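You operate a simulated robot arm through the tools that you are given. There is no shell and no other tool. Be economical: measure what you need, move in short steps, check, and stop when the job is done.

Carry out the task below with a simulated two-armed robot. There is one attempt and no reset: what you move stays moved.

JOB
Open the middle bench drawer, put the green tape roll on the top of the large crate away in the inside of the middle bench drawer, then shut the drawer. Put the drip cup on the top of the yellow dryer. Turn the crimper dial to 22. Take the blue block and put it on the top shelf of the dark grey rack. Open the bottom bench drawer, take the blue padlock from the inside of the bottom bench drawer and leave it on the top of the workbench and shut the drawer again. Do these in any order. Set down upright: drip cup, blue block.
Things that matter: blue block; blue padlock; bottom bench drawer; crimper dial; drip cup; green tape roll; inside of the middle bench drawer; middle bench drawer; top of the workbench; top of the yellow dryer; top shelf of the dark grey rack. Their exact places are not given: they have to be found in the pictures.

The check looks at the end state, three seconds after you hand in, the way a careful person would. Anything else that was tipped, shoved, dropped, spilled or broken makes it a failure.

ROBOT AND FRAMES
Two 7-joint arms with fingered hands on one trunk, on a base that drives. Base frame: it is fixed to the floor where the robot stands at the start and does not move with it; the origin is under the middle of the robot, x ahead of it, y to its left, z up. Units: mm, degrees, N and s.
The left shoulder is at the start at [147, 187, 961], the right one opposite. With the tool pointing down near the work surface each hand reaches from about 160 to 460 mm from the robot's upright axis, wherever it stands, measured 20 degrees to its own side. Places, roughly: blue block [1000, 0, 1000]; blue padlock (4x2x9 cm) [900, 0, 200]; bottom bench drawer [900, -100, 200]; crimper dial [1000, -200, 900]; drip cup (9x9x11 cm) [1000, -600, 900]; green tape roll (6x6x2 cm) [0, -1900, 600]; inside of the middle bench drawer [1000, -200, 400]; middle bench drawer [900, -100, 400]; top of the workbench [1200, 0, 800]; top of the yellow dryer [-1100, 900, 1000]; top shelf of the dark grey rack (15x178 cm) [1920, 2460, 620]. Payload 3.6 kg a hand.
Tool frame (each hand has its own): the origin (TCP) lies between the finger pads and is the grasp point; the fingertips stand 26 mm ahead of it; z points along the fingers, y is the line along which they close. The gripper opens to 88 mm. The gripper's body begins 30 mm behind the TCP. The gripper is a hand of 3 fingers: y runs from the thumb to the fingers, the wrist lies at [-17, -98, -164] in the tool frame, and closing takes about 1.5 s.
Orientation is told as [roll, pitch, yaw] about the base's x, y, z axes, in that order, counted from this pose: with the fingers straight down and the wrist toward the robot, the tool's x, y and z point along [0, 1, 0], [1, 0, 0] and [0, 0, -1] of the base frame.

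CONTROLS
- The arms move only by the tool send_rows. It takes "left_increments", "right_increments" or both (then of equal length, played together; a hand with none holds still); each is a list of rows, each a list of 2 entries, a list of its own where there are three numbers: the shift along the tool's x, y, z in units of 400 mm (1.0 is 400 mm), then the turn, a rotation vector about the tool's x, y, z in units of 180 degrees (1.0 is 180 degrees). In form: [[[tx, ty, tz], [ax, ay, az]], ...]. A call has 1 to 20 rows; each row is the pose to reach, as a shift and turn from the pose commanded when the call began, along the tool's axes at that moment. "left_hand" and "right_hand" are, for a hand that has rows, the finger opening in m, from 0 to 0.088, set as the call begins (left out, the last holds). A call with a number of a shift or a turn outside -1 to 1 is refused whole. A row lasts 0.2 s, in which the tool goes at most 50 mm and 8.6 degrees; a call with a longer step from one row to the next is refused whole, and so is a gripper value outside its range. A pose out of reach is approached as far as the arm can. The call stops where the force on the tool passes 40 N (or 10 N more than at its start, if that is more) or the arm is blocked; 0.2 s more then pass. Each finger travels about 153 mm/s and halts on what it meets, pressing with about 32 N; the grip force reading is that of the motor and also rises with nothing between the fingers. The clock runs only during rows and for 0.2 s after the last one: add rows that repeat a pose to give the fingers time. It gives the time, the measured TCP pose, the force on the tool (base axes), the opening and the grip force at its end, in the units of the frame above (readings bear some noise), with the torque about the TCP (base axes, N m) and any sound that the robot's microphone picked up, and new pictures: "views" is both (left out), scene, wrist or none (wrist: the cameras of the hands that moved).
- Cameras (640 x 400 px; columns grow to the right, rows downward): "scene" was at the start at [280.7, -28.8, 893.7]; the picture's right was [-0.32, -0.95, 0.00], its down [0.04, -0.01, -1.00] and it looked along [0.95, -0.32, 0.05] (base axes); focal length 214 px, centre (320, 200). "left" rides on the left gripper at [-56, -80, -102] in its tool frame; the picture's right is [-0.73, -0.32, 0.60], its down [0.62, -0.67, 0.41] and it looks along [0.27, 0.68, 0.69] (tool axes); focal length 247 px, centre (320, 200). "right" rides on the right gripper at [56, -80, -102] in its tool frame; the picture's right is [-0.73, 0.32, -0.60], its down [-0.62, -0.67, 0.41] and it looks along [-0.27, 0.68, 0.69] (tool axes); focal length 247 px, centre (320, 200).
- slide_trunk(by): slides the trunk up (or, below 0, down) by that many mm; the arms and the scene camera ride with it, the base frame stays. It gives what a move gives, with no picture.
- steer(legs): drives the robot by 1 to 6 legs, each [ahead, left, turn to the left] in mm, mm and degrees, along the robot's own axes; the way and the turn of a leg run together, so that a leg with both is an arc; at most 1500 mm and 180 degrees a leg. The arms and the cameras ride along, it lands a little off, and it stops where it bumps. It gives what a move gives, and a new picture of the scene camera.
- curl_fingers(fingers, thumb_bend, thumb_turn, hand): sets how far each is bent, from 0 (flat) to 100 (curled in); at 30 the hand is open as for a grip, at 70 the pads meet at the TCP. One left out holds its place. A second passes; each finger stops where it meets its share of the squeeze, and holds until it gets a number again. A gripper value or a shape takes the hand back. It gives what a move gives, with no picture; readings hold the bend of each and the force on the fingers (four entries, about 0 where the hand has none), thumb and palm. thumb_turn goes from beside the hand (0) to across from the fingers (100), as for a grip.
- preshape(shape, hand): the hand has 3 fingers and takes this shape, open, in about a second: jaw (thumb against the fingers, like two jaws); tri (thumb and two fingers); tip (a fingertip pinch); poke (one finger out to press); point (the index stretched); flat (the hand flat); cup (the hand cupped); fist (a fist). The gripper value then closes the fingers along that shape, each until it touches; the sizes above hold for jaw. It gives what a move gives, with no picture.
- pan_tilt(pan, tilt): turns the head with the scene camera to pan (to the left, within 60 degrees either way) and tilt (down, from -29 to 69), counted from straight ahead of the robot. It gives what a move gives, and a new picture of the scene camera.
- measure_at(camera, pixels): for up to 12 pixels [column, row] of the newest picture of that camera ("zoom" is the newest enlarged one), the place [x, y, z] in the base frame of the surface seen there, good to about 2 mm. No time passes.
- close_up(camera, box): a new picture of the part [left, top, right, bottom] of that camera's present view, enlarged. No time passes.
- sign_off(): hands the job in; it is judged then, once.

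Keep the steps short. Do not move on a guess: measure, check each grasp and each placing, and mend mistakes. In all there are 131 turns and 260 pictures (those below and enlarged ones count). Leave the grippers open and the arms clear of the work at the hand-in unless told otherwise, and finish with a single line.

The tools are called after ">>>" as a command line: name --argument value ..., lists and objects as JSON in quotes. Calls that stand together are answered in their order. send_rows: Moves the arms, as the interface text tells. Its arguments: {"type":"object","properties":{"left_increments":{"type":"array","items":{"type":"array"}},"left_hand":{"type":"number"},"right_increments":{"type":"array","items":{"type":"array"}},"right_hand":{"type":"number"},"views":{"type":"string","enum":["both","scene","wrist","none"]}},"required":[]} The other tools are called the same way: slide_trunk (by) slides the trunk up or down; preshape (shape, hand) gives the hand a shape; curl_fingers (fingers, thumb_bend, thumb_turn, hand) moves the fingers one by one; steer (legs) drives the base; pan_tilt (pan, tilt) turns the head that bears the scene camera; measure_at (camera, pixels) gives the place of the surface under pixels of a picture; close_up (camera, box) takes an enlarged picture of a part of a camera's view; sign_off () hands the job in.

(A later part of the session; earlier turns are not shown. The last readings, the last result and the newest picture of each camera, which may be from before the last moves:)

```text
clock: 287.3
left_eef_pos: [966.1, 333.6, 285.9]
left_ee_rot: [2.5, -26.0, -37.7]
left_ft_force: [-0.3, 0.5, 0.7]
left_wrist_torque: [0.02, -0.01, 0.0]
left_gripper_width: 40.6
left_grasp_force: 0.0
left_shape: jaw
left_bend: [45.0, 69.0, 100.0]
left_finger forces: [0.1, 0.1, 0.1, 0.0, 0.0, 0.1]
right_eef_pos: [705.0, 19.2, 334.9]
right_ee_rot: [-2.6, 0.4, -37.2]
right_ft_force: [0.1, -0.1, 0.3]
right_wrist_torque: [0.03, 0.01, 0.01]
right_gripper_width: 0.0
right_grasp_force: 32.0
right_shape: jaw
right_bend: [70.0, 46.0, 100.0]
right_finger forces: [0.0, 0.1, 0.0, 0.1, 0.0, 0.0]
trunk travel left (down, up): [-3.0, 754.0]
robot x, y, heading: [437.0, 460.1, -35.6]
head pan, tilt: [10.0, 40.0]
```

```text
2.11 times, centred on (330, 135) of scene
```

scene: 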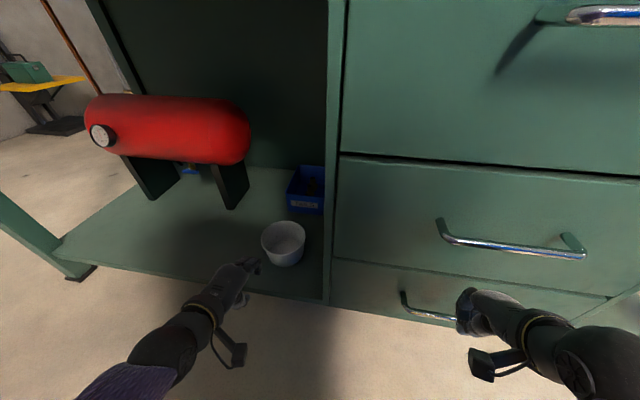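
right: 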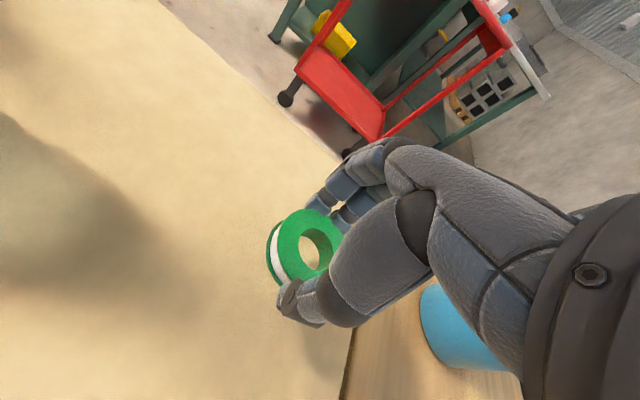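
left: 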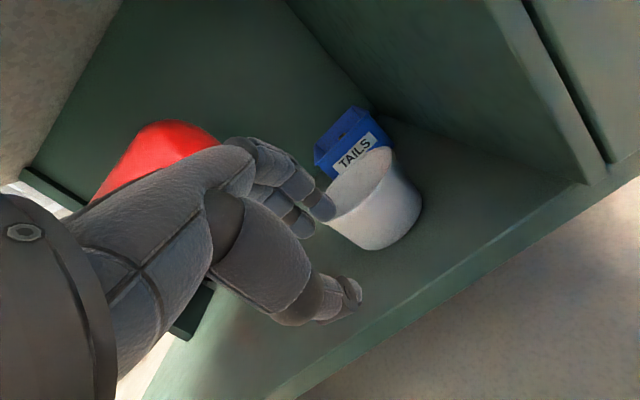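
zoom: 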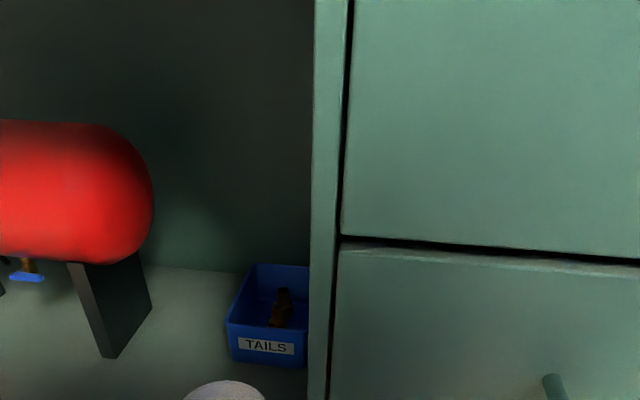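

The drawer is pressed shut (48 N stop). The right hand is already by the bottom handle, so I'll use it: back 80, tilt 25° forward at z≈281, drive in, grip, pull back 250.

>>> steer --legs '[[-80, 0, 0]]'

>>> send_rows --right_increments '[[[0, 0, 0.03], [-0.03, 0.005, 0]], [[0, 0, 0.06], [-0.06, 0.01, 0]], [[0, 0, 0.09], [-0.09, 0.014, 0]], [[0, 0, 0.12], [-0.12, 0.014, 0]], [[0, 0, 0.135], [-0.141, 0.014, 0]], [[0, 0, 0.135], [-0.141, 0.014, 0]]]' --right_hand 0.03 --views "none"

>>> steer --legs '[[108, 0, 0]]'

>>> send_rows --right_increments '[[[0, 0, 0], [0, 0, 0]], [[0, 0, 0], [0, 0, 0]], [[0, 0, 0], [0, 0, 0]], [[0, 0, 0], [0, 0, 0]], [[0, 0, 0], [0, 0, 0]], [[0, 0, 0], [0, 0, 0]]]' --right_hand 0.0 --views "wrist"

>>> steer --legs '[[-40, 0, 0], [-210, 0, 0]]'

```text
clock: 288.4
left_eef_pos: [899.9, 380.8, 285.4]
left_ee_rot: [2.6, -26.0, -37.8]
left_ft_force: [-0.8, -0.5, 0.4]
left_wrist_torque: [0.02, 0.0, 0.0]
left_gripper_width: 40.5
left_grasp_force: 0.1
left_shape: jaw
left_bend: [45.0, 69.0, 100.0]
left_finger forces: [0.0, 0.1, 0.0, 0.1, 0.0, 0.1]
right_eef_pos: [638.5, 66.1, 335.3]
right_ee_rot: [-2.6, 0.4, -37.2]
right_ft_force: [0.2, -0.6, 1.3]
right_wrist_torque: [-0.02, -0.02, -0.01]
right_gripper_width: 0.0
right_grasp_force: 32.1
right_shape: jaw
right_bend: [70.0, 46.0, 100.0]
right_finger forces: [0.0, 0.0, 0.1, 0.1, 0.1, 0.0]
trunk travel left (down, up): [-3.0, 754.0]
robot x, y, heading: [372.2, 510.7, -36.0]
head pan, tilt: [10.0, 40.0]
```

scene: 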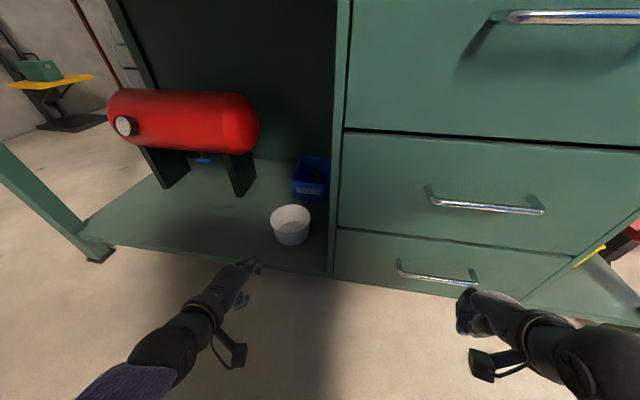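

```text
clock: 289.8
left_eef_pos: [900.9, 380.2, 287.1]
left_ee_rot: [2.6, -26.1, -37.9]
left_ft_force: [0.1, 0.2, -0.1]
left_wrist_torque: [0.01, 0.0, -0.01]
left_gripper_width: 40.6
left_grasp_force: 0.1
left_shape: jaw
left_bend: [45.0, 69.0, 100.0]
left_finger forces: [0.0, 0.0, 0.1, 0.1, 0.0, 0.0]
right_eef_pos: [627.5, 58.2, 279.7]
right_ee_rot: [-1.7, -24.7, -35.3]
right_ft_force: [0.4, 0.3, -1.0]
right_wrist_torque: [0.0, 0.01, 0.0]
right_gripper_width: 29.5
right_grasp_force: 0.0
right_shape: jaw
right_bend: [50.0, 72.0, 100.0]
right_finger forces: [0.0, 0.0, 0.0, 0.1, 0.0, 0.0]
trunk travel left (down, up): [-3.0, 754.0]
robot x, y, heading: [371.2, 508.2, -35.8]
head pan, tilt: [10.0, 40.0]
```

```text
clock: 290.9
left_eef_pos: [974.7, 325.6, 287.6]
left_ee_rot: [2.7, -26.1, -38.0]
left_ft_force: [0.2, -0.6, -0.6]
left_wrist_torque: [0.04, 0.01, 0.0]
left_gripper_width: 40.3
left_grasp_force: 0.1
left_shape: jaw
left_bend: [45.0, 69.0, 100.0]
left_finger forces: [0.1, 0.1, 0.0, 0.0, 0.0, 0.1]
right_eef_pos: [699.5, 4.3, 279.8]
right_ee_rot: [-1.7, -25.0, -35.3]
right_ft_force: [-13.7, 16.5, 16.0]
right_wrist_torque: [-0.14, -0.35, 0.17]
right_gripper_width: 26.5
right_grasp_force: 0.0
right_shape: jaw
right_bend: [79.0, 72.0, 100.0]
right_finger forces: [20.0, 6.9, 0.0, 0.0, 0.1, 0.0]
trunk travel left (down, up): [-3.0, 754.0]
robot x, y, heading: [445.2, 456.9, -36.3]
head pan, tilt: [10.0, 40.0]
stopped in leg 1: the force on the tool passed its limit at 50 N (the readings are from after the stop); the commanded pose is now the measured one
```

scene: 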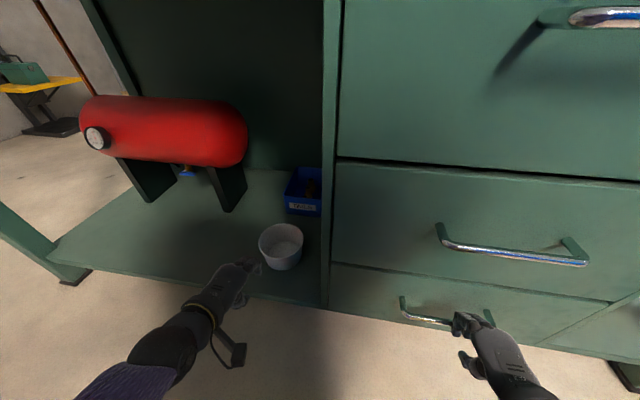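

```text
clock: 292.4
left_eef_pos: [975.1, 326.7, 287.0]
left_ee_rot: [2.8, -26.2, -38.1]
left_ft_force: [0.4, 0.5, -0.3]
left_wrist_torque: [-0.02, 0.0, 0.02]
left_gripper_width: 40.5
left_grasp_force: 0.1
left_shape: jaw
left_bend: [45.0, 69.0, 100.0]
left_finger forces: [0.0, 0.1, 0.0, 0.1, 0.0, 0.1]
right_eef_pos: [699.6, 3.4, 281.2]
right_ee_rot: [-1.8, -24.9, -35.4]
right_ft_force: [-9.5, 6.7, 13.1]
right_wrist_torque: [-0.12, -0.32, 0.09]
right_gripper_width: 0.1
right_grasp_force: 32.0
right_shape: jaw
right_bend: [77.0, 46.0, 100.0]
right_finger forces: [13.7, 2.2, 0.0, 0.1, 0.0, 0.0]
trunk travel left (down, up): [-3.0, 754.0]
robot x, y, heading: [446.5, 458.7, -36.1]
head pan, tilt: [10.0, 40.0]
```

right: 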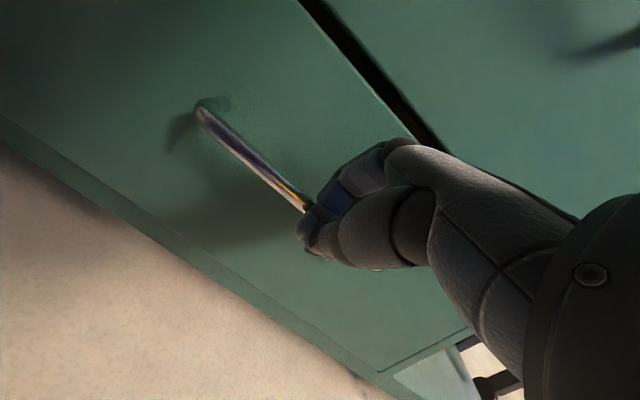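

```text
clock: 294.4
left_eef_pos: [776.1, 470.2, 287.0]
left_ee_rot: [2.7, -26.1, -38.1]
left_ft_force: [0.4, -0.7, 0.4]
left_wrist_torque: [0.0, -0.01, -0.02]
left_gripper_width: 40.7
left_grasp_force: 0.1
left_shape: jaw
left_bend: [45.0, 69.0, 100.0]
left_finger forces: [0.0, 0.0, 0.0, 0.1, 0.0, 0.0]
right_eef_pos: [499.9, 148.1, 280.4]
right_ee_rot: [-1.7, -24.9, -35.5]
right_ft_force: [-0.2, 0.4, -0.1]
right_wrist_torque: [0.0, 0.0, -0.01]
right_gripper_width: 0.2
right_grasp_force: 31.7
right_shape: jaw
right_bend: [76.0, 46.0, 100.0]
right_finger forces: [0.0, 0.0, 0.0, 0.0, 0.1, 0.1]
trunk travel left (down, up): [-3.0, 754.0]
robot x, y, heading: [244.4, 601.1, -36.2]
head pan, tilt: [10.0, 40.0]
```

scene: 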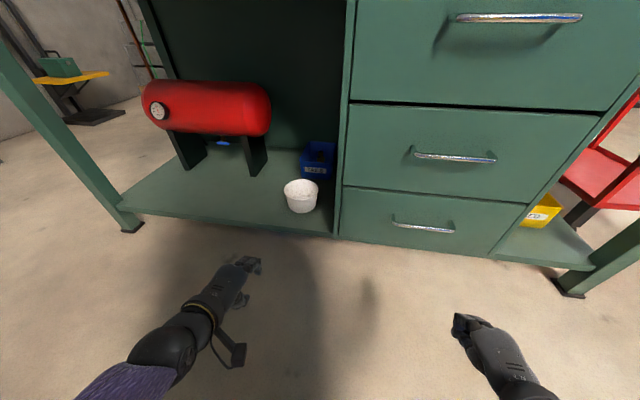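

Fingers hit the bar from the front (tips below the bar). Approach from above instead: raise 45, drive in, lower over the bar, grip, pull.

>>> send_rows --right_increments '[[[0, 0.016, -0.034], [0, 0, 0]], [[0, 0.032, -0.068], [0, 0, 0]], [[0, 0.0476, -0.102], [0, 0, 0]], [[0, 0.0476, -0.102], [0, 0, 0]]]' --right_hand 0.034 --views "none"

>>> steer --legs '[[268, 20, 0.2]]'

>>> send_rows --right_increments '[[[0, -0.016, 0.034], [0, 0, 0]], [[0, -0.032, 0.068], [0, 0, 0]], [[0, -0.0476, 0.102], [0, 0, 0]], [[0, -0.0476, 0.102], [0, 0, 0]]]' --views "wrist"

>>> send_rows --right_increments '[[[0, 0, 0], [0, 0, 0]], [[0, 0, 0], [0, 0, 0]], [[0, 0, 0], [0, 0, 0]], [[0, 0, 0], [0, 0, 0]], [[0, 0, 0], [0, 0, 0]], [[0, 0, 0], [0, 0, 0]]]' --right_hand 0.0 --views "wrist"

>>> steer --legs '[[-40, 0, 0], [-210, 0, 0]]'

>>> pan_tilt --pan -8 --tilt 40

```text
clock: 295.4
left_eef_pos: [776.2, 470.3, 286.6]
left_ee_rot: [2.7, -26.1, -38.2]
left_ft_force: [-1.1, 0.1, 0.4]
left_wrist_torque: [-0.02, 0.0, 0.02]
left_gripper_width: 40.1
left_grasp_force: 0.1
left_shape: jaw
left_bend: [45.0, 69.0, 100.0]
left_finger forces: [0.0, 0.0, 0.0, 0.0, 0.0, 0.0]
right_eef_pos: [502.7, 149.8, 326.1]
right_ee_rot: [-1.6, -24.8, -35.4]
right_ft_force: [-0.5, -0.9, -0.2]
right_wrist_torque: [0.0, 0.01, -0.01]
right_gripper_width: 33.7
right_grasp_force: 0.1
right_shape: jaw
right_bend: [48.0, 71.0, 100.0]
right_finger forces: [0.0, 0.1, 0.0, 0.0, 0.0, 0.1]
trunk travel left (down, up): [-3.0, 754.0]
robot x, y, heading: [246.5, 600.4, -36.1]
head pan, tilt: [10.0, 40.0]
```

```text
clock: 297.4
left_eef_pos: [1005.2, 328.6, 287.5]
left_ee_rot: [2.7, -26.3, -38.2]
left_ft_force: [-0.1, -0.5, 0.9]
left_wrist_torque: [0.0, 0.0, 0.0]
left_gripper_width: 40.5
left_grasp_force: 0.1
left_shape: jaw
left_bend: [45.0, 69.0, 100.0]
left_finger forces: [0.1, 0.0, 0.0, 0.0, 0.1, 0.0]
right_eef_pos: [730.7, 4.1, 325.1]
right_ee_rot: [-1.8, -24.9, -35.3]
right_ft_force: [-11.0, 7.5, 4.8]
right_wrist_torque: [-0.32, -0.51, 0.09]
right_gripper_width: 32.4
right_grasp_force: 0.0
right_shape: jaw
right_bend: [49.0, 71.0, 100.0]
right_finger forces: [12.8, 2.1, 0.0, 0.1, 0.1, 0.1]
trunk travel left (down, up): [-3.0, 754.0]
robot x, y, heading: [475.5, 458.3, -36.1]
head pan, tilt: [10.0, 40.0]
```

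scene: 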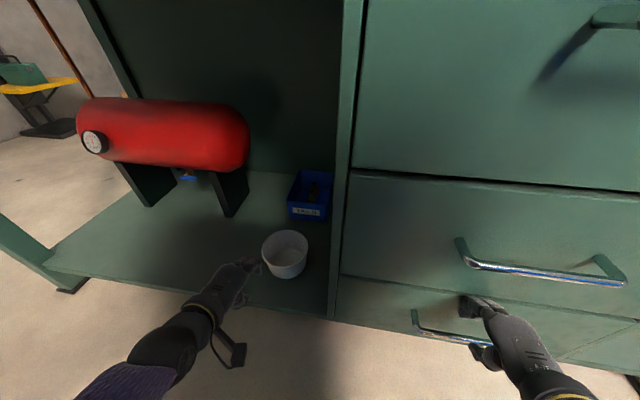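

```text
clock: 298.4
left_eef_pos: [1004.8, 327.5, 286.2]
left_ee_rot: [2.7, -26.1, -38.1]
left_ft_force: [0.4, -0.3, -0.3]
left_wrist_torque: [0.02, -0.01, 0.03]
left_gripper_width: 40.4
left_grasp_force: 0.1
left_shape: jaw
left_bend: [45.0, 69.0, 100.0]
left_finger forces: [0.0, 0.0, 0.1, 0.1, 0.0, 0.0]
right_eef_pos: [730.3, 4.9, 278.8]
right_ee_rot: [-1.8, -24.9, -35.4]
right_ft_force: [-4.6, 2.7, 1.2]
right_wrist_torque: [-0.11, -0.19, 0.0]
right_gripper_width: 33.3
right_grasp_force: 0.0
right_shape: jaw
right_bend: [48.0, 71.0, 100.0]
right_finger forces: [3.7, 1.4, 0.0, 0.0, 0.0, 0.1]
trunk travel left (down, up): [-3.0, 754.0]
robot x, y, heading: [476.2, 457.3, -35.9]
head pan, tilt: [10.0, 40.0]
```

right: 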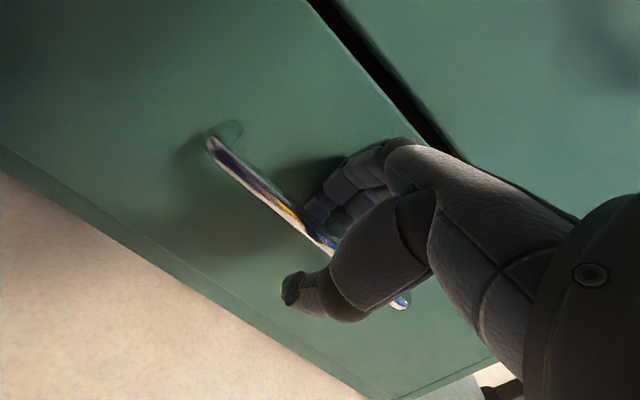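

```text
clock: 299.8
left_eef_pos: [1005.5, 327.5, 285.8]
left_ee_rot: [2.7, -26.1, -38.1]
left_ft_force: [0.5, -0.2, 1.3]
left_wrist_torque: [0.01, 0.02, 0.0]
left_gripper_width: 40.3
left_grasp_force: 0.1
left_shape: jaw
left_bend: [45.0, 69.0, 100.0]
left_finger forces: [0.0, 0.0, 0.0, 0.0, 0.1, 0.0]
right_eef_pos: [726.8, 5.4, 275.4]
right_ee_rot: [-1.8, -24.3, -35.3]
right_ft_force: [-9.7, 5.9, -18.7]
right_wrist_torque: [0.06, 0.16, 0.01]
right_gripper_width: 0.3
right_grasp_force: 31.7
right_shape: jaw
right_bend: [60.0, 45.0, 100.0]
right_finger forces: [10.6, 11.8, 0.0, 0.0, 39.1, 0.1]
trunk travel left (down, up): [-3.0, 754.0]
robot x, y, heading: [478.0, 458.3, -36.0]
head pan, tilt: [10.0, 40.0]
```

right: 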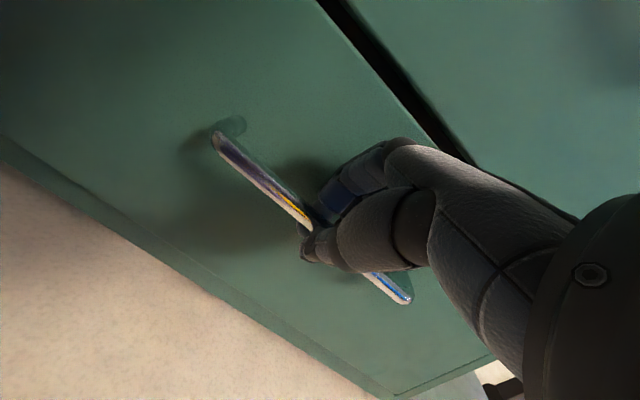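

```text
clock: 301.9
left_eef_pos: [798.7, 476.1, 284.4]
left_ee_rot: [2.8, -26.0, -38.2]
left_ft_force: [-0.3, 0.2, 0.1]
left_wrist_torque: [0.02, 0.01, 0.0]
left_gripper_width: 40.2
left_grasp_force: 0.1
left_shape: jaw
left_bend: [45.0, 69.0, 100.0]
left_finger forces: [0.1, 0.0, 0.1, 0.0, 0.0, 0.0]
right_eef_pos: [521.5, 154.5, 276.7]
right_ee_rot: [-1.9, -24.3, -35.5]
right_ft_force: [-5.0, -8.1, -25.2]
right_wrist_torque: [0.1, 0.2, -0.11]
right_gripper_width: 0.0
right_grasp_force: 32.0
right_shape: jaw
right_bend: [60.0, 45.0, 100.0]
right_finger forces: [12.2, 14.6, 0.0, 0.1, 35.3, 0.1]
trunk travel left (down, up): [-3.0, 754.0]
robot x, y, heading: [273.9, 608.7, -36.2]
head pan, tilt: [10.0, 40.0]
```

scene: 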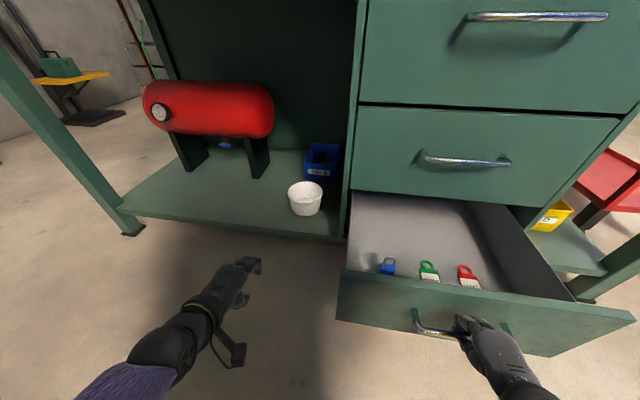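

```text
clock: 302.7
left_eef_pos: [800.5, 476.4, 285.9]
left_ee_rot: [2.7, -26.0, -38.2]
left_ft_force: [-0.2, -0.1, 0.4]
left_wrist_torque: [-0.01, -0.01, 0.0]
left_gripper_width: 40.3
left_grasp_force: 0.1
left_shape: jaw
left_bend: [45.0, 69.0, 100.0]
left_finger forces: [0.0, 0.0, 0.0, 0.1, 0.0, 0.0]
right_eef_pos: [521.8, 155.2, 275.0]
right_ee_rot: [-2.0, -24.1, -35.5]
right_ft_force: [-3.9, -0.7, -16.3]
right_wrist_torque: [0.06, 0.12, 0.01]
right_gripper_width: 0.1
right_grasp_force: 32.3
right_shape: jaw
right_bend: [60.0, 45.0, 100.0]
right_finger forces: [11.9, 13.8, 0.0, 0.0, 35.5, 0.1]
trunk travel left (down, up): [-3.0, 754.0]
robot x, y, heading: [271.2, 609.4, -36.0]
head pan, tilt: [-8.0, 40.0]
```

scene: 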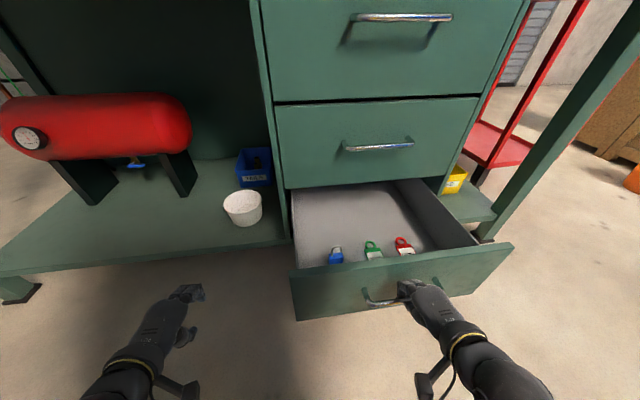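

The bottom drawer is open; the blue padlock is at (336,256). Release the handle upward, and zoom/measure the padlock.

>>> close_up --camera "scene" --box '[280, 200, 440, 300]'

>>> measure_at --camera "zoom" --pixels '[[222, 190], [225, 215], [225, 240], [205, 228], [245, 228], [270, 160], [60, 220], [380, 215], [300, 255]]'

>>> send_rows --right_increments '[[[0, 0, 0], [0, 0, 0]], [[0, 0, 0], [0, 0, 0]], [[0, 0, 0], [0, 0, 0]], [[0, 0.02, -0.045], [0, 0, 0]], [[0, 0.0634, -0.136], [0, 0, 0]], [[0, 0.12, -0.24], [0.05, 0, 0]], [[0, 0.15, -0.3], [0.09, 0, 0]], [[0, 0.15, -0.3], [0.135, -0.01, 0]]]' --right_hand 0.045 --views "scene"

>>> close_up --camera "scene" --box '[280, 200, 440, 300]'

```text
4.00 times, centred on (360, 250) of scene
```

zoom: 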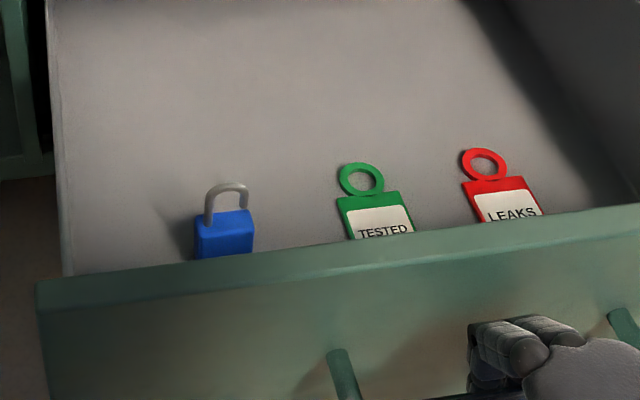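

```text
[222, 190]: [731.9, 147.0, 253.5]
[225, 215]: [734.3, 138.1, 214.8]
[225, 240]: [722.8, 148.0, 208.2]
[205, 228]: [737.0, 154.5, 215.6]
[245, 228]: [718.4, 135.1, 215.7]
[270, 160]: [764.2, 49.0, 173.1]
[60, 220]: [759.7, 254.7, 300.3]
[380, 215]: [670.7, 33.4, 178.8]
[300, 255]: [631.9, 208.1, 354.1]
```

```text
refused: row 6 steps farther than a row can; nothing moved
```

```text
4.00 times, centred on (360, 250) of scene
```

zoom: 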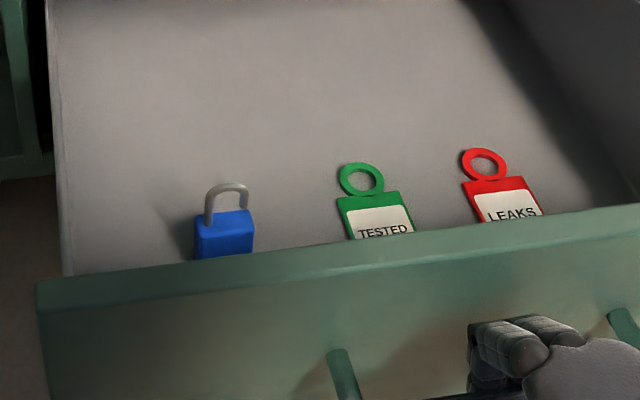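

The padlock stands upright (body top z 215) at ≈(731,143). Release upward, tilt the hand back 20° for clearance, move over it, lower and close.

>>> send_rows --right_increments '[[[0, 0, 0], [0, 0, 0]], [[0, 0, 0], [0, 0, 0]], [[0, 0, 0], [0, 0, 0]], [[0, 0.03, -0.07], [0, 0, 0]], [[0, 0.061, -0.137], [0, 0, 0]], [[0.02, 0.08, -0.2], [0.04, 0, 0]], [[0.04, 0.1, -0.26], [0.08, 0, 0]], [[0.06, 0.118, -0.31], [0.12, 0, 0]], [[0.075, 0.118, -0.358], [0.16, 0, 0]], [[0.075, 0.118, -0.358], [0.2, 0, 0]], [[0.075, 0.118, -0.358], [0.244, -0.01, 0]], [[0.075, 0.118, -0.358], [0.244, -0.01, 0]]]' --right_hand 0.055 --views "none"

>>> steer --legs '[[0, 82, 0], [191, 0, 0]]'

>>> close_up --camera "right" --box '[0, 0, 640, 400]'

>>> measure_at --camera "scene" --pixels '[[320, 300], [330, 310], [340, 320], [350, 300], [360, 310], [370, 320]]'

```text
clock: 305.5
left_eef_pos: [799.8, 476.1, 286.1]
left_ee_rot: [2.7, -26.2, -38.3]
left_ft_force: [0.7, 0.6, -0.6]
left_wrist_torque: [0.0, 0.0, 0.0]
left_gripper_width: 40.5
left_grasp_force: 0.1
left_shape: jaw
left_bend: [45.0, 69.0, 100.0]
left_finger forces: [0.0, 0.0, 0.1, 0.0, 0.0, 0.1]
right_eef_pos: [504.5, 164.6, 421.2]
right_ee_rot: [-10.3, 19.6, -37.7]
right_ft_force: [0.5, -0.4, 0.6]
right_wrist_torque: [0.0, -0.03, 0.01]
right_gripper_width: 54.5
right_grasp_force: 0.0
right_shape: jaw
right_bend: [38.0, 61.0, 100.0]
right_finger forces: [0.0, 0.0, 0.1, 0.1, 0.1, 0.1]
trunk travel left (down, up): [-3.0, 754.0]
robot x, y, heading: [274.7, 607.3, -35.9]
head pan, tilt: [-8.0, 40.0]
stopped in row 12 (right hand): the arm was blocked; the commanded pose is now the measured one
```

```text
clock: 307.7
left_eef_pos: [1001.6, 429.9, 286.6]
left_ee_rot: [2.6, -26.0, -38.1]
left_ft_force: [-0.1, 0.4, 0.0]
left_wrist_torque: [-0.01, -0.02, 0.01]
left_gripper_width: 40.4
left_grasp_force: 0.0
left_shape: jaw
left_bend: [45.0, 69.0, 100.0]
left_finger forces: [0.0, 0.0, 0.1, 0.1, 0.0, 0.0]
right_eef_pos: [707.0, 117.0, 419.8]
right_ee_rot: [-10.1, 19.8, -37.6]
right_ft_force: [0.2, -0.6, -0.5]
right_wrist_torque: [0.0, 0.01, -0.02]
right_gripper_width: 54.8
right_grasp_force: 0.0
right_shape: jaw
right_bend: [38.0, 61.0, 100.0]
right_finger forces: [0.0, 0.0, 0.0, 0.1, 0.0, 0.1]
trunk travel left (down, up): [-3.0, 754.0]
robot x, y, heading: [470.9, 561.3, -36.0]
head pan, tilt: [-8.0, 40.0]
```

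scene: 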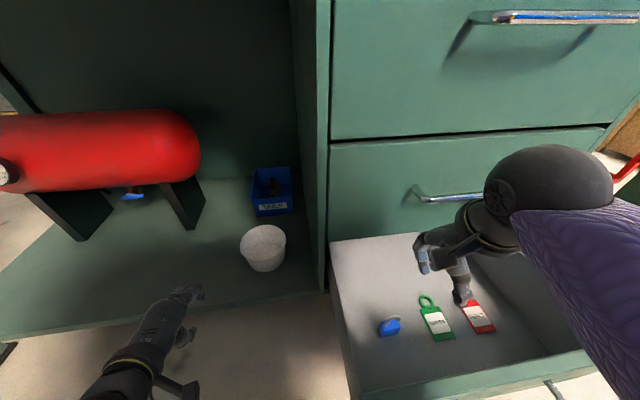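

```text
1.00 times, centred on (320, 200) of right (not enlarged: the box is as wide or as high as the picture)
```

zoom: 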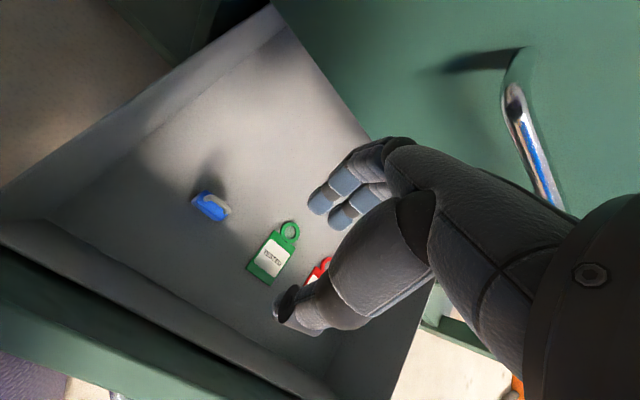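

```text
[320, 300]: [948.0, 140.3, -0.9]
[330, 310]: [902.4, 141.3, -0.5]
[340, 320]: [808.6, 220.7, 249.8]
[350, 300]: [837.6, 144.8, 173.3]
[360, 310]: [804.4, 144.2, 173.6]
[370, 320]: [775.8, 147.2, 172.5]
```

Offset is ~36 mm left. Strafe, lower 184 mm, close, and lift by the trunk.

>>> steer --legs '[[3, 37, 0]]'

>>> send_rows --right_increments '[[[0.015, 0.031, 0.085], [0, 0, 0]], [[0.03, 0.062, 0.17], [0, 0, 0]], [[0.045, 0.094, 0.256], [0, 0, 0]], [[0.06, 0.125, 0.341], [0, 0, 0]], [[0.0755, 0.156, 0.4265], [0, 0, 0]], [[0.0755, 0.156, 0.4265], [0, 0, 0]]]' --right_hand 0.06 --views "wrist"

>>> send_rows --right_increments '[[[0, 0, 0], [0, 0, 0]], [[0, 0, 0], [0, 0, 0]], [[0, 0, 0], [0, 0, 0]], [[0, 0, 0], [0, 0, 0]], [[0, 0, 0], [0, 0, 0]], [[0, 0, 0], [0, 0, 0]], [[0, 0, 0], [0, 0, 0]]]' --right_hand 0.0 --views "both"

```text
clock: 308.6
left_eef_pos: [1029.1, 458.8, 285.9]
left_ee_rot: [2.7, -26.1, -38.1]
left_ft_force: [0.6, 0.1, -0.7]
left_wrist_torque: [0.0, -0.01, 0.01]
left_gripper_width: 40.3
left_grasp_force: 0.0
left_shape: jaw
left_bend: [45.0, 69.0, 100.0]
left_finger forces: [0.0, 0.0, 0.0, 0.0, 0.1, 0.1]
right_eef_pos: [732.2, 145.8, 419.2]
right_ee_rot: [-10.2, 19.6, -37.6]
right_ft_force: [-0.8, -0.3, -0.8]
right_wrist_torque: [0.0, -0.02, -0.03]
right_gripper_width: 54.6
right_grasp_force: 0.0
right_shape: jaw
right_bend: [38.0, 61.0, 100.0]
right_finger forces: [0.0, 0.0, 0.1, 0.0, 0.0, 0.0]
trunk travel left (down, up): [-3.0, 754.0]
robot x, y, heading: [496.7, 586.4, -36.0]
head pan, tilt: [-8.0, 40.0]
```

scene: 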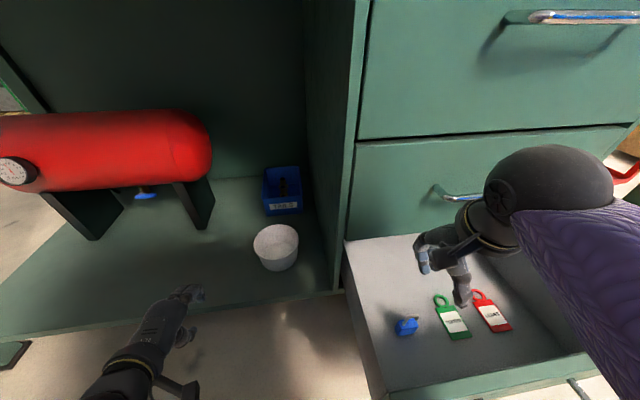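

```text
clock: 310.0
left_eef_pos: [1026.9, 458.4, 286.7]
left_ee_rot: [2.7, -26.2, -38.1]
left_ft_force: [0.0, 0.0, -1.0]
left_wrist_torque: [0.01, 0.0, 0.0]
left_gripper_width: 40.4
left_grasp_force: 0.1
left_shape: jaw
left_bend: [45.0, 69.0, 100.0]
left_finger forces: [0.0, 0.0, 0.1, 0.0, 0.0, 0.0]
right_eef_pos: [732.4, 144.8, 236.2]
right_ee_rot: [-10.2, 19.7, -37.8]
right_ft_force: [0.2, -0.2, 0.5]
right_wrist_torque: [-0.01, -0.04, -0.01]
right_gripper_width: 59.7
right_grasp_force: 0.0
right_shape: jaw
right_bend: [36.0, 57.0, 100.0]
right_finger forces: [0.0, 0.0, 0.0, 0.1, 0.1, 0.1]
trunk travel left (down, up): [-3.0, 754.0]
robot x, y, heading: [501.7, 587.6, -36.2]
head pan, tilt: [-8.0, 40.0]
```

right: 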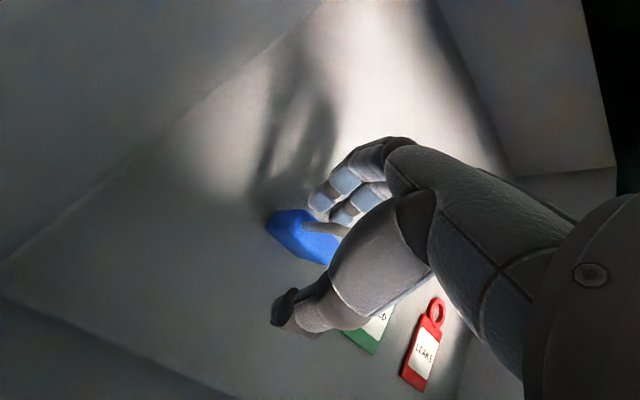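

```text
clock: 311.6
left_eef_pos: [1026.7, 458.0, 287.1]
left_ee_rot: [2.7, -26.1, -38.1]
left_ft_force: [0.2, 0.5, 0.6]
left_wrist_torque: [0.01, 0.03, -0.07]
left_gripper_width: 40.4
left_grasp_force: 0.1
left_shape: jaw
left_bend: [45.0, 69.0, 100.0]
left_finger forces: [0.0, 0.0, 0.0, 0.0, 0.0, 0.0]
right_eef_pos: [733.4, 145.8, 238.0]
right_ee_rot: [-10.3, 19.7, -37.6]
right_ft_force: [1.9, -1.9, 8.9]
right_wrist_torque: [-0.05, -0.02, 0.07]
right_gripper_width: 2.9
right_grasp_force: 32.0
right_shape: jaw
right_bend: [71.0, 71.0, 100.0]
right_finger forces: [6.6, 24.4, 0.0, 0.0, 29.6, 0.0]
trunk travel left (down, up): [-3.0, 754.0]
robot x, y, heading: [500.2, 588.5, -35.8]
head pan, tilt: [-8.0, 40.0]
```

scene: 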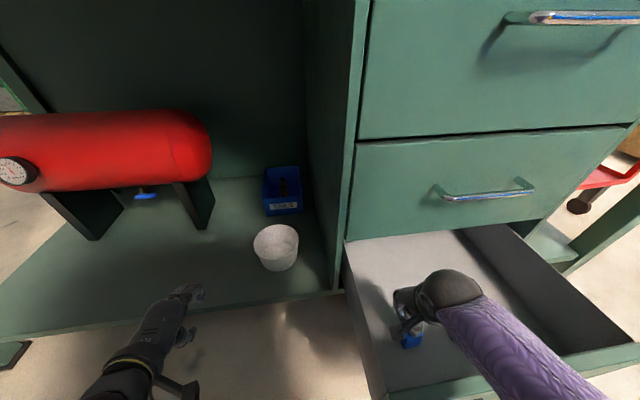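
right: 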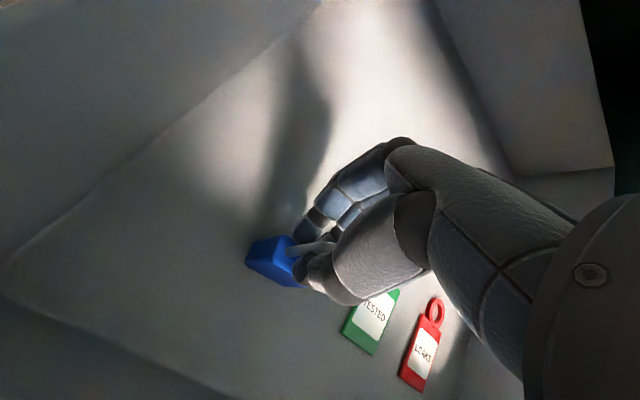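

The padlock's shackle is gripped. Lift by the trunk, back away, shift right, lower, and push the bottom drawer shut with the left hand (stops on force).

>>> slide_trunk --by 220

>>> steer --legs '[[-262, 0, 0], [0, -500, 0]]'

>>> slide_trunk --by -220

>>> send_rows --left_increments '[[[0, 0, 0], [0, 0, 0]], [[0, 0, 0], [0, 0, 0]], [[0, 0, 0], [0, 0, 0]], [[0, 0, 0], [0, 0, 0]]]' --left_hand 0.0 --views "scene"

>>> steer --legs '[[310, 0, 0]]'

```text
clock: 313.9
left_eef_pos: [1027.4, 457.6, 507.2]
left_ee_rot: [2.7, -26.0, -38.0]
left_ft_force: [-0.2, 0.5, 0.9]
left_wrist_torque: [0.01, 0.02, -0.01]
left_gripper_width: 40.3
left_grasp_force: 0.0
left_shape: jaw
left_bend: [45.0, 69.0, 100.0]
left_finger forces: [0.1, 0.1, 0.1, 0.0, 0.0, 0.0]
right_eef_pos: [732.0, 145.4, 455.4]
right_ee_rot: [-10.2, 19.8, -37.6]
right_ft_force: [0.0, 0.1, -1.7]
right_wrist_torque: [-0.01, 0.0, 0.02]
right_gripper_width: 1.7
right_grasp_force: 32.5
right_shape: jaw
right_bend: [72.0, 76.0, 100.0]
right_finger forces: [0.1, 0.0, 0.0, 0.0, 0.7, 0.0]
trunk travel left (down, up): [-223.0, 534.0]
robot x, y, heading: [497.2, 592.0, -36.3]
head pan, tilt: [-8.0, 40.0]
```

```text
clock: 318.3
left_eef_pos: [524.2, 200.6, 506.1]
left_ee_rot: [2.7, -26.1, -38.4]
left_ft_force: [-0.1, 0.3, 0.6]
left_wrist_torque: [0.0, -0.01, 0.02]
left_gripper_width: 40.5
left_grasp_force: 0.0
left_shape: jaw
left_bend: [45.0, 69.0, 100.0]
left_finger forces: [0.0, 0.0, 0.0, 0.0, 0.0, 0.0]
right_eef_pos: [226.7, -111.1, 455.6]
right_ee_rot: [-10.2, 19.6, -37.9]
right_ft_force: [0.7, 0.3, -0.5]
right_wrist_torque: [-0.01, -0.02, 0.01]
right_gripper_width: 1.9
right_grasp_force: 32.2
right_shape: jaw
right_bend: [72.0, 76.0, 100.0]
right_finger forces: [0.1, 0.0, 0.1, 0.1, 0.7, 0.0]
trunk travel left (down, up): [-223.0, 534.0]
robot x, y, heading: [-0.1, 332.5, -36.4]
head pan, tilt: [-8.0, 40.0]
```

scene: 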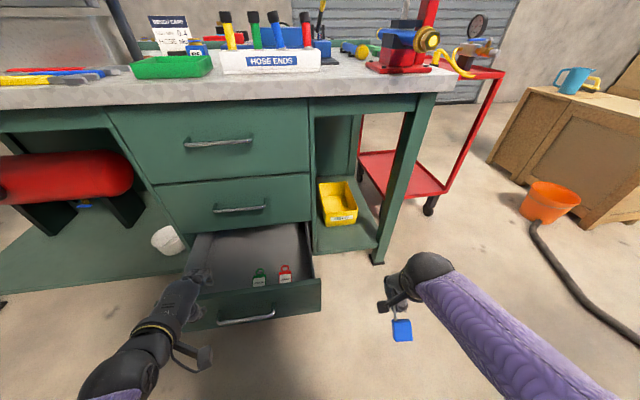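

```text
clock: 320.6
left_eef_pos: [523.8, 201.9, 286.4]
left_ee_rot: [2.8, -26.0, -38.5]
left_ft_force: [-0.3, -0.6, 0.0]
left_wrist_torque: [-0.01, 0.02, 0.01]
left_gripper_width: 40.5
left_grasp_force: 0.0
left_shape: jaw
left_bend: [44.0, 69.0, 100.0]
left_finger forces: [0.0, 0.1, 0.0, 0.0, 0.0, 0.1]
right_eef_pos: [226.4, -111.5, 235.9]
right_ee_rot: [-10.2, 19.6, -38.0]
right_ft_force: [0.5, -0.3, -0.9]
right_wrist_torque: [-0.03, -0.04, -0.03]
right_gripper_width: 1.7
right_grasp_force: 32.5
right_shape: jaw
right_bend: [72.0, 76.0, 100.0]
right_finger forces: [0.0, 0.1, 0.1, 0.0, 0.8, 0.0]
trunk travel left (down, up): [-3.0, 754.0]
robot x, y, heading: [-3.7, 338.7, -36.3]
head pan, tilt: [-8.0, 40.0]
```

```text
clock: 321.6
left_eef_pos: [523.6, 201.0, 285.2]
left_ee_rot: [2.7, -26.1, -38.4]
left_ft_force: [0.6, -0.2, 0.1]
left_wrist_torque: [0.05, 0.02, 0.0]
left_gripper_width: 0.1
left_grasp_force: 32.2
left_shape: jaw
left_bend: [70.0, 45.0, 100.0]
left_finger forces: [0.0, 0.1, 0.0, 0.1, 0.0, 0.0]
right_eef_pos: [228.3, -111.0, 235.6]
right_ee_rot: [-10.2, 19.6, -38.0]
right_ft_force: [-0.1, 0.7, -1.1]
right_wrist_torque: [0.04, -0.05, 0.0]
right_gripper_width: 1.7
right_grasp_force: 32.5
right_shape: jaw
right_bend: [72.0, 76.0, 100.0]
right_finger forces: [0.0, 0.1, 0.0, 0.0, 0.9, 0.0]
trunk travel left (down, up): [-3.0, 754.0]
robot x, y, heading: [-6.0, 333.9, -36.2]
head pan, tilt: [-8.0, 40.0]
```

scene: 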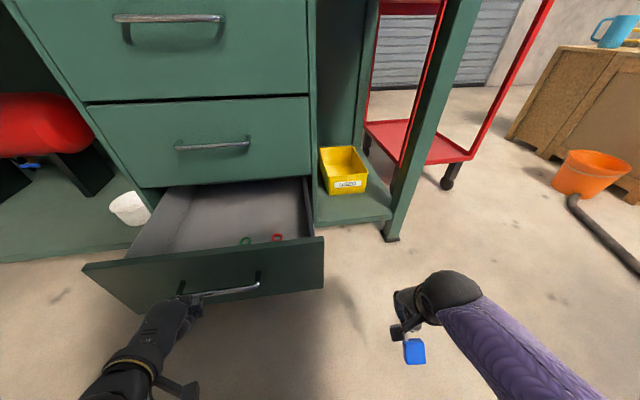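

```text
clock: 323.5
left_eef_pos: [742.6, 39.1, 288.0]
left_ee_rot: [2.8, -26.2, -38.5]
left_ft_force: [-8.4, 4.4, 7.5]
left_wrist_torque: [-0.05, 0.0, -0.05]
left_gripper_width: 0.2
left_grasp_force: 32.4
left_shape: jaw
left_bend: [70.0, 44.0, 100.0]
left_finger forces: [12.5, 3.3, 0.0, 0.0, 0.0, 0.0]
right_eef_pos: [445.1, -273.0, 234.3]
right_ee_rot: [-10.2, 19.8, -37.8]
right_ft_force: [-0.2, 0.1, -0.5]
right_wrist_torque: [-0.04, -0.02, -0.01]
right_gripper_width: 1.5
right_grasp_force: 31.4
right_shape: jaw
right_bend: [72.0, 76.0, 100.0]
right_finger forces: [0.0, 0.1, 0.1, 0.0, 1.0, 0.0]
trunk travel left (down, up): [-3.0, 754.0]
robot x, y, heading: [213.7, 171.0, -36.1]
head pan, tilt: [-8.0, 40.0]
stopped in leg 1: the force on the tool passed its limit at 86 N (the readings are from after the stop); the commanded pose is now the measured one
```

scene: 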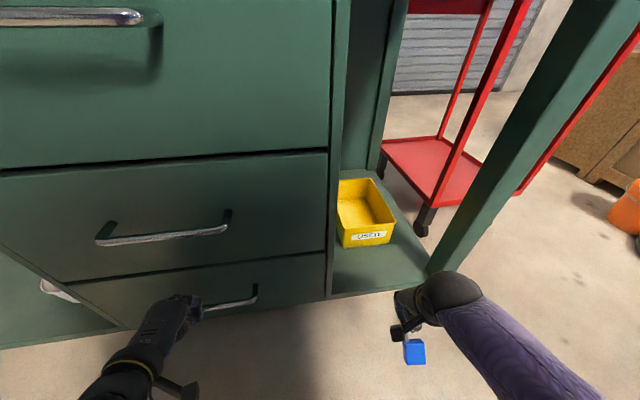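

Bottom drawer is shut; the padlock hangs on the closed right hand. Back off, retract the left arm, raise the trunk, and drive to a free spot at the bench's front-left.

>>> steer --legs '[[-330, 0, 0]]'

>>> send_rows --left_increments '[[[0, -0.05, -0.07], [0, 0, 0]], [[0, -0.1, -0.14], [0, 0, 0]], [[0, -0.15, -0.21], [0, 0, 0]], [[0, -0.2, -0.28], [0, 0, 0]], [[0, -0.24, -0.35], [0, 0, 0]], [[0, -0.273, -0.41], [0, 0, 0]]]' --views "none"

>>> slide_trunk --by 380

>>> slide_trunk --by 370

>>> steer --legs '[[455, 855, 0]]'

>>> pan_tilt --pan -20 --tilt 60

>>> close_up --camera "right" --box '[0, 0, 640, 400]'

```text
clock: 325.7
left_eef_pos: [472.4, 237.3, 286.4]
left_ee_rot: [2.7, -26.1, -38.8]
left_ft_force: [-0.1, 0.2, -0.6]
left_wrist_torque: [0.0, 0.01, 0.0]
left_gripper_width: 0.2
left_grasp_force: 31.9
left_shape: jaw
left_bend: [70.0, 44.0, 100.0]
left_finger forces: [0.1, 0.1, 0.0, 0.1, 0.1, 0.1]
right_eef_pos: [175.0, -74.5, 235.5]
right_ee_rot: [-10.3, 19.8, -38.3]
right_ft_force: [0.5, 0.3, -1.6]
right_wrist_torque: [-0.01, -0.02, 0.02]
right_gripper_width: 1.4
right_grasp_force: 32.1
right_shape: jaw
right_bend: [72.0, 76.0, 100.0]
right_finger forces: [0.0, 0.1, 0.0, 0.1, 1.1, 0.0]
trunk travel left (down, up): [-3.0, 754.0]
robot x, y, heading: [-54.1, 374.8, -36.5]
head pan, tilt: [-8.0, 40.0]
```

scene: 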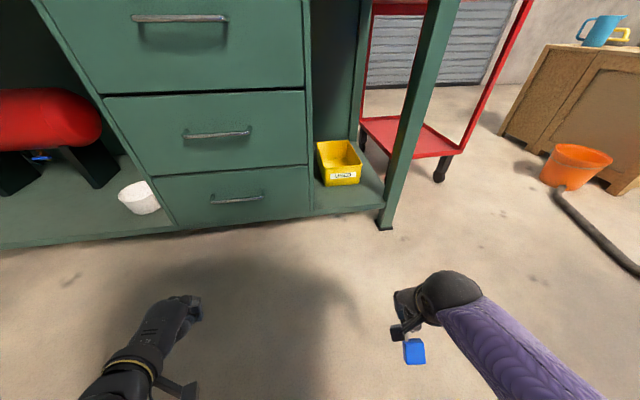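

```text
clock: 327.1
left_eef_pos: [335.1, 337.9, 383.0]
left_ee_rot: [2.6, -26.1, -38.6]
left_ft_force: [-0.8, -0.6, 0.1]
left_wrist_torque: [0.01, 0.01, -0.03]
left_gripper_width: 0.0
left_grasp_force: 31.5
left_shape: jaw
left_bend: [70.0, 44.0, 100.0]
left_finger forces: [0.1, 0.1, 0.0, 0.0, 0.0, 0.0]
right_eef_pos: [174.4, -72.6, 235.0]
right_ee_rot: [-10.2, 19.8, -38.2]
right_ft_force: [-0.5, 0.0, -0.7]
right_wrist_torque: [-0.02, 0.0, -0.01]
right_gripper_width: 1.7
right_grasp_force: 31.8
right_shape: jaw
right_bend: [72.0, 76.0, 100.0]
right_finger forces: [0.1, 0.0, 0.0, 0.0, 0.9, 0.0]
trunk travel left (down, up): [-3.0, 754.0]
robot x, y, heading: [-53.6, 371.3, -36.6]
head pan, tilt: [-8.0, 40.0]
```

```text
clock: 330.8
left_eef_pos: [334.9, 338.0, 764.4]
left_ee_rot: [3.0, -26.0, -38.9]
left_ft_force: [-0.6, 0.1, 0.8]
left_wrist_torque: [0.02, -0.01, 0.01]
left_gripper_width: 0.0
left_grasp_force: 31.8
left_shape: jaw
left_bend: [70.0, 44.0, 100.0]
left_finger forces: [0.1, 0.0, 0.1, 0.0, 0.0, 0.0]
right_eef_pos: [174.5, -74.2, 615.3]
right_ee_rot: [-10.1, 19.9, -38.2]
right_ft_force: [-0.5, -0.3, -0.7]
right_wrist_torque: [-0.04, -0.02, 0.01]
right_gripper_width: 1.9
right_grasp_force: 31.6
right_shape: jaw
right_bend: [72.0, 76.0, 100.0]
right_finger forces: [0.1, 0.1, 0.0, 0.0, 1.1, 0.0]
trunk travel left (down, up): [-383.0, 374.0]
robot x, y, heading: [-49.0, 370.7, -36.6]
head pan, tilt: [-8.0, 40.0]
```

```text
clock: 334.4
left_eef_pos: [336.2, 337.8, 1136.4]
left_ee_rot: [2.7, -26.2, -38.7]
left_ft_force: [0.1, 0.7, -0.6]
left_wrist_torque: [0.02, -0.02, 0.0]
left_gripper_width: 0.0
left_grasp_force: 32.0
left_shape: jaw
left_bend: [70.0, 44.0, 100.0]
left_finger forces: [0.0, 0.0, 0.1, 0.0, 0.0, 0.0]
right_eef_pos: [173.7, -74.0, 985.4]
right_ee_rot: [-10.3, 19.7, -38.1]
right_ft_force: [0.8, -1.2, 0.2]
right_wrist_torque: [-0.05, -0.01, 0.01]
right_gripper_width: 1.5
right_grasp_force: 32.4
right_shape: jaw
right_bend: [72.0, 76.0, 100.0]
right_finger forces: [0.0, 0.0, 0.0, 0.0, 1.1, 0.1]
trunk travel left (down, up): [-753.0, 4.0]
robot x, y, heading: [-57.1, 371.8, -36.6]
head pan, tilt: [-8.0, 40.0]
```

```text
clock: 339.4
left_eef_pos: [1198.6, 748.7, 1136.2]
left_ee_rot: [2.8, -26.0, -36.9]
left_ft_force: [-0.2, 0.9, -0.5]
left_wrist_torque: [0.02, -0.03, -0.01]
left_gripper_width: 0.0
left_grasp_force: 31.4
left_shape: jaw
left_bend: [70.0, 44.0, 100.0]
left_finger forces: [0.0, 0.0, 0.0, 0.2, 0.0, 0.0]
right_eef_pos: [1051.0, 332.3, 985.6]
right_ee_rot: [-10.1, 19.8, -36.4]
right_ft_force: [-0.3, 0.2, -0.4]
right_wrist_torque: [-0.02, -0.05, 0.01]
right_gripper_width: 1.6
right_grasp_force: 32.3
right_shape: jaw
right_bend: [72.0, 76.0, 100.0]
right_finger forces: [0.0, 0.1, 0.0, 0.1, 1.1, 0.0]
trunk travel left (down, up): [-753.0, 4.0]
robot x, y, heading: [810.8, 773.3, -34.9]
head pan, tilt: [-8.0, 40.0]
```

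scene: 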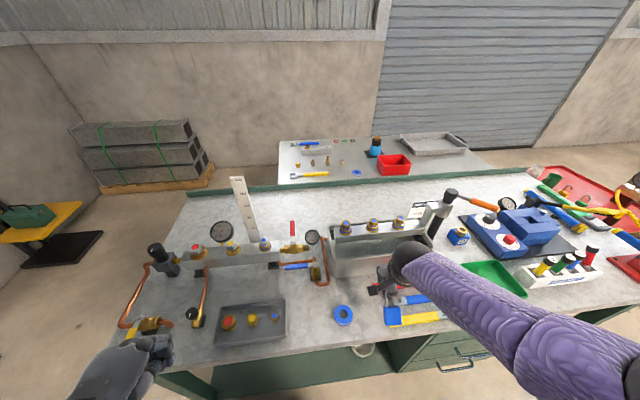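

```text
clock: 340.2
left_eef_pos: [1199.1, 747.4, 1134.8]
left_ee_rot: [2.9, -26.1, -37.0]
left_ft_force: [0.2, 0.4, -0.9]
left_wrist_torque: [0.0, 0.02, 0.01]
left_gripper_width: 0.0
left_grasp_force: 32.0
left_shape: jaw
left_bend: [70.0, 44.0, 100.0]
left_finger forces: [0.1, 0.0, 0.0, 0.0, 0.0, 0.0]
right_eef_pos: [1051.6, 333.1, 985.8]
right_ee_rot: [-10.3, 19.7, -36.3]
right_ft_force: [-0.4, 0.5, -1.2]
right_wrist_torque: [-0.02, 0.0, 0.0]
right_gripper_width: 1.6
right_grasp_force: 32.2
right_shape: jaw
right_bend: [72.0, 76.0, 100.0]
right_finger forces: [0.0, 0.1, 0.0, 0.0, 1.1, 0.0]
trunk travel left (down, up): [-753.0, 4.0]
robot x, y, heading: [809.2, 769.3, -34.9]
head pan, tilt: [-20.0, 60.0]
```

scene: 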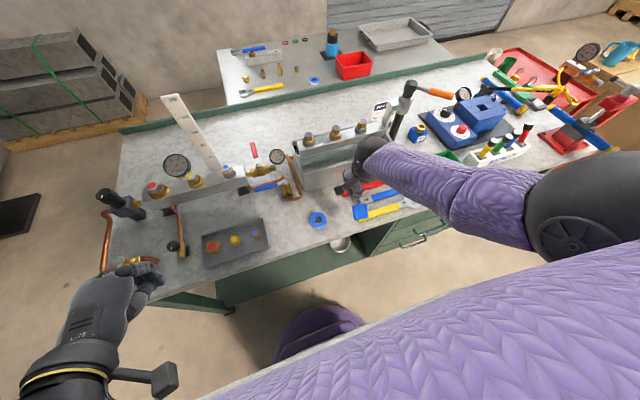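

```text
1.00 times, centred on (320, 200) of right (not enlarged: the box is as wide or as high as the picture)
```

zoom: 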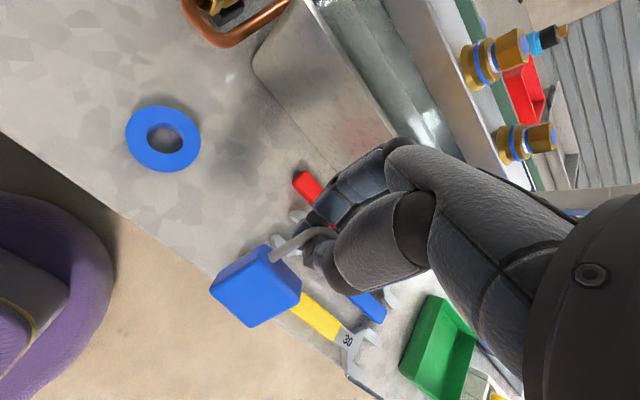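

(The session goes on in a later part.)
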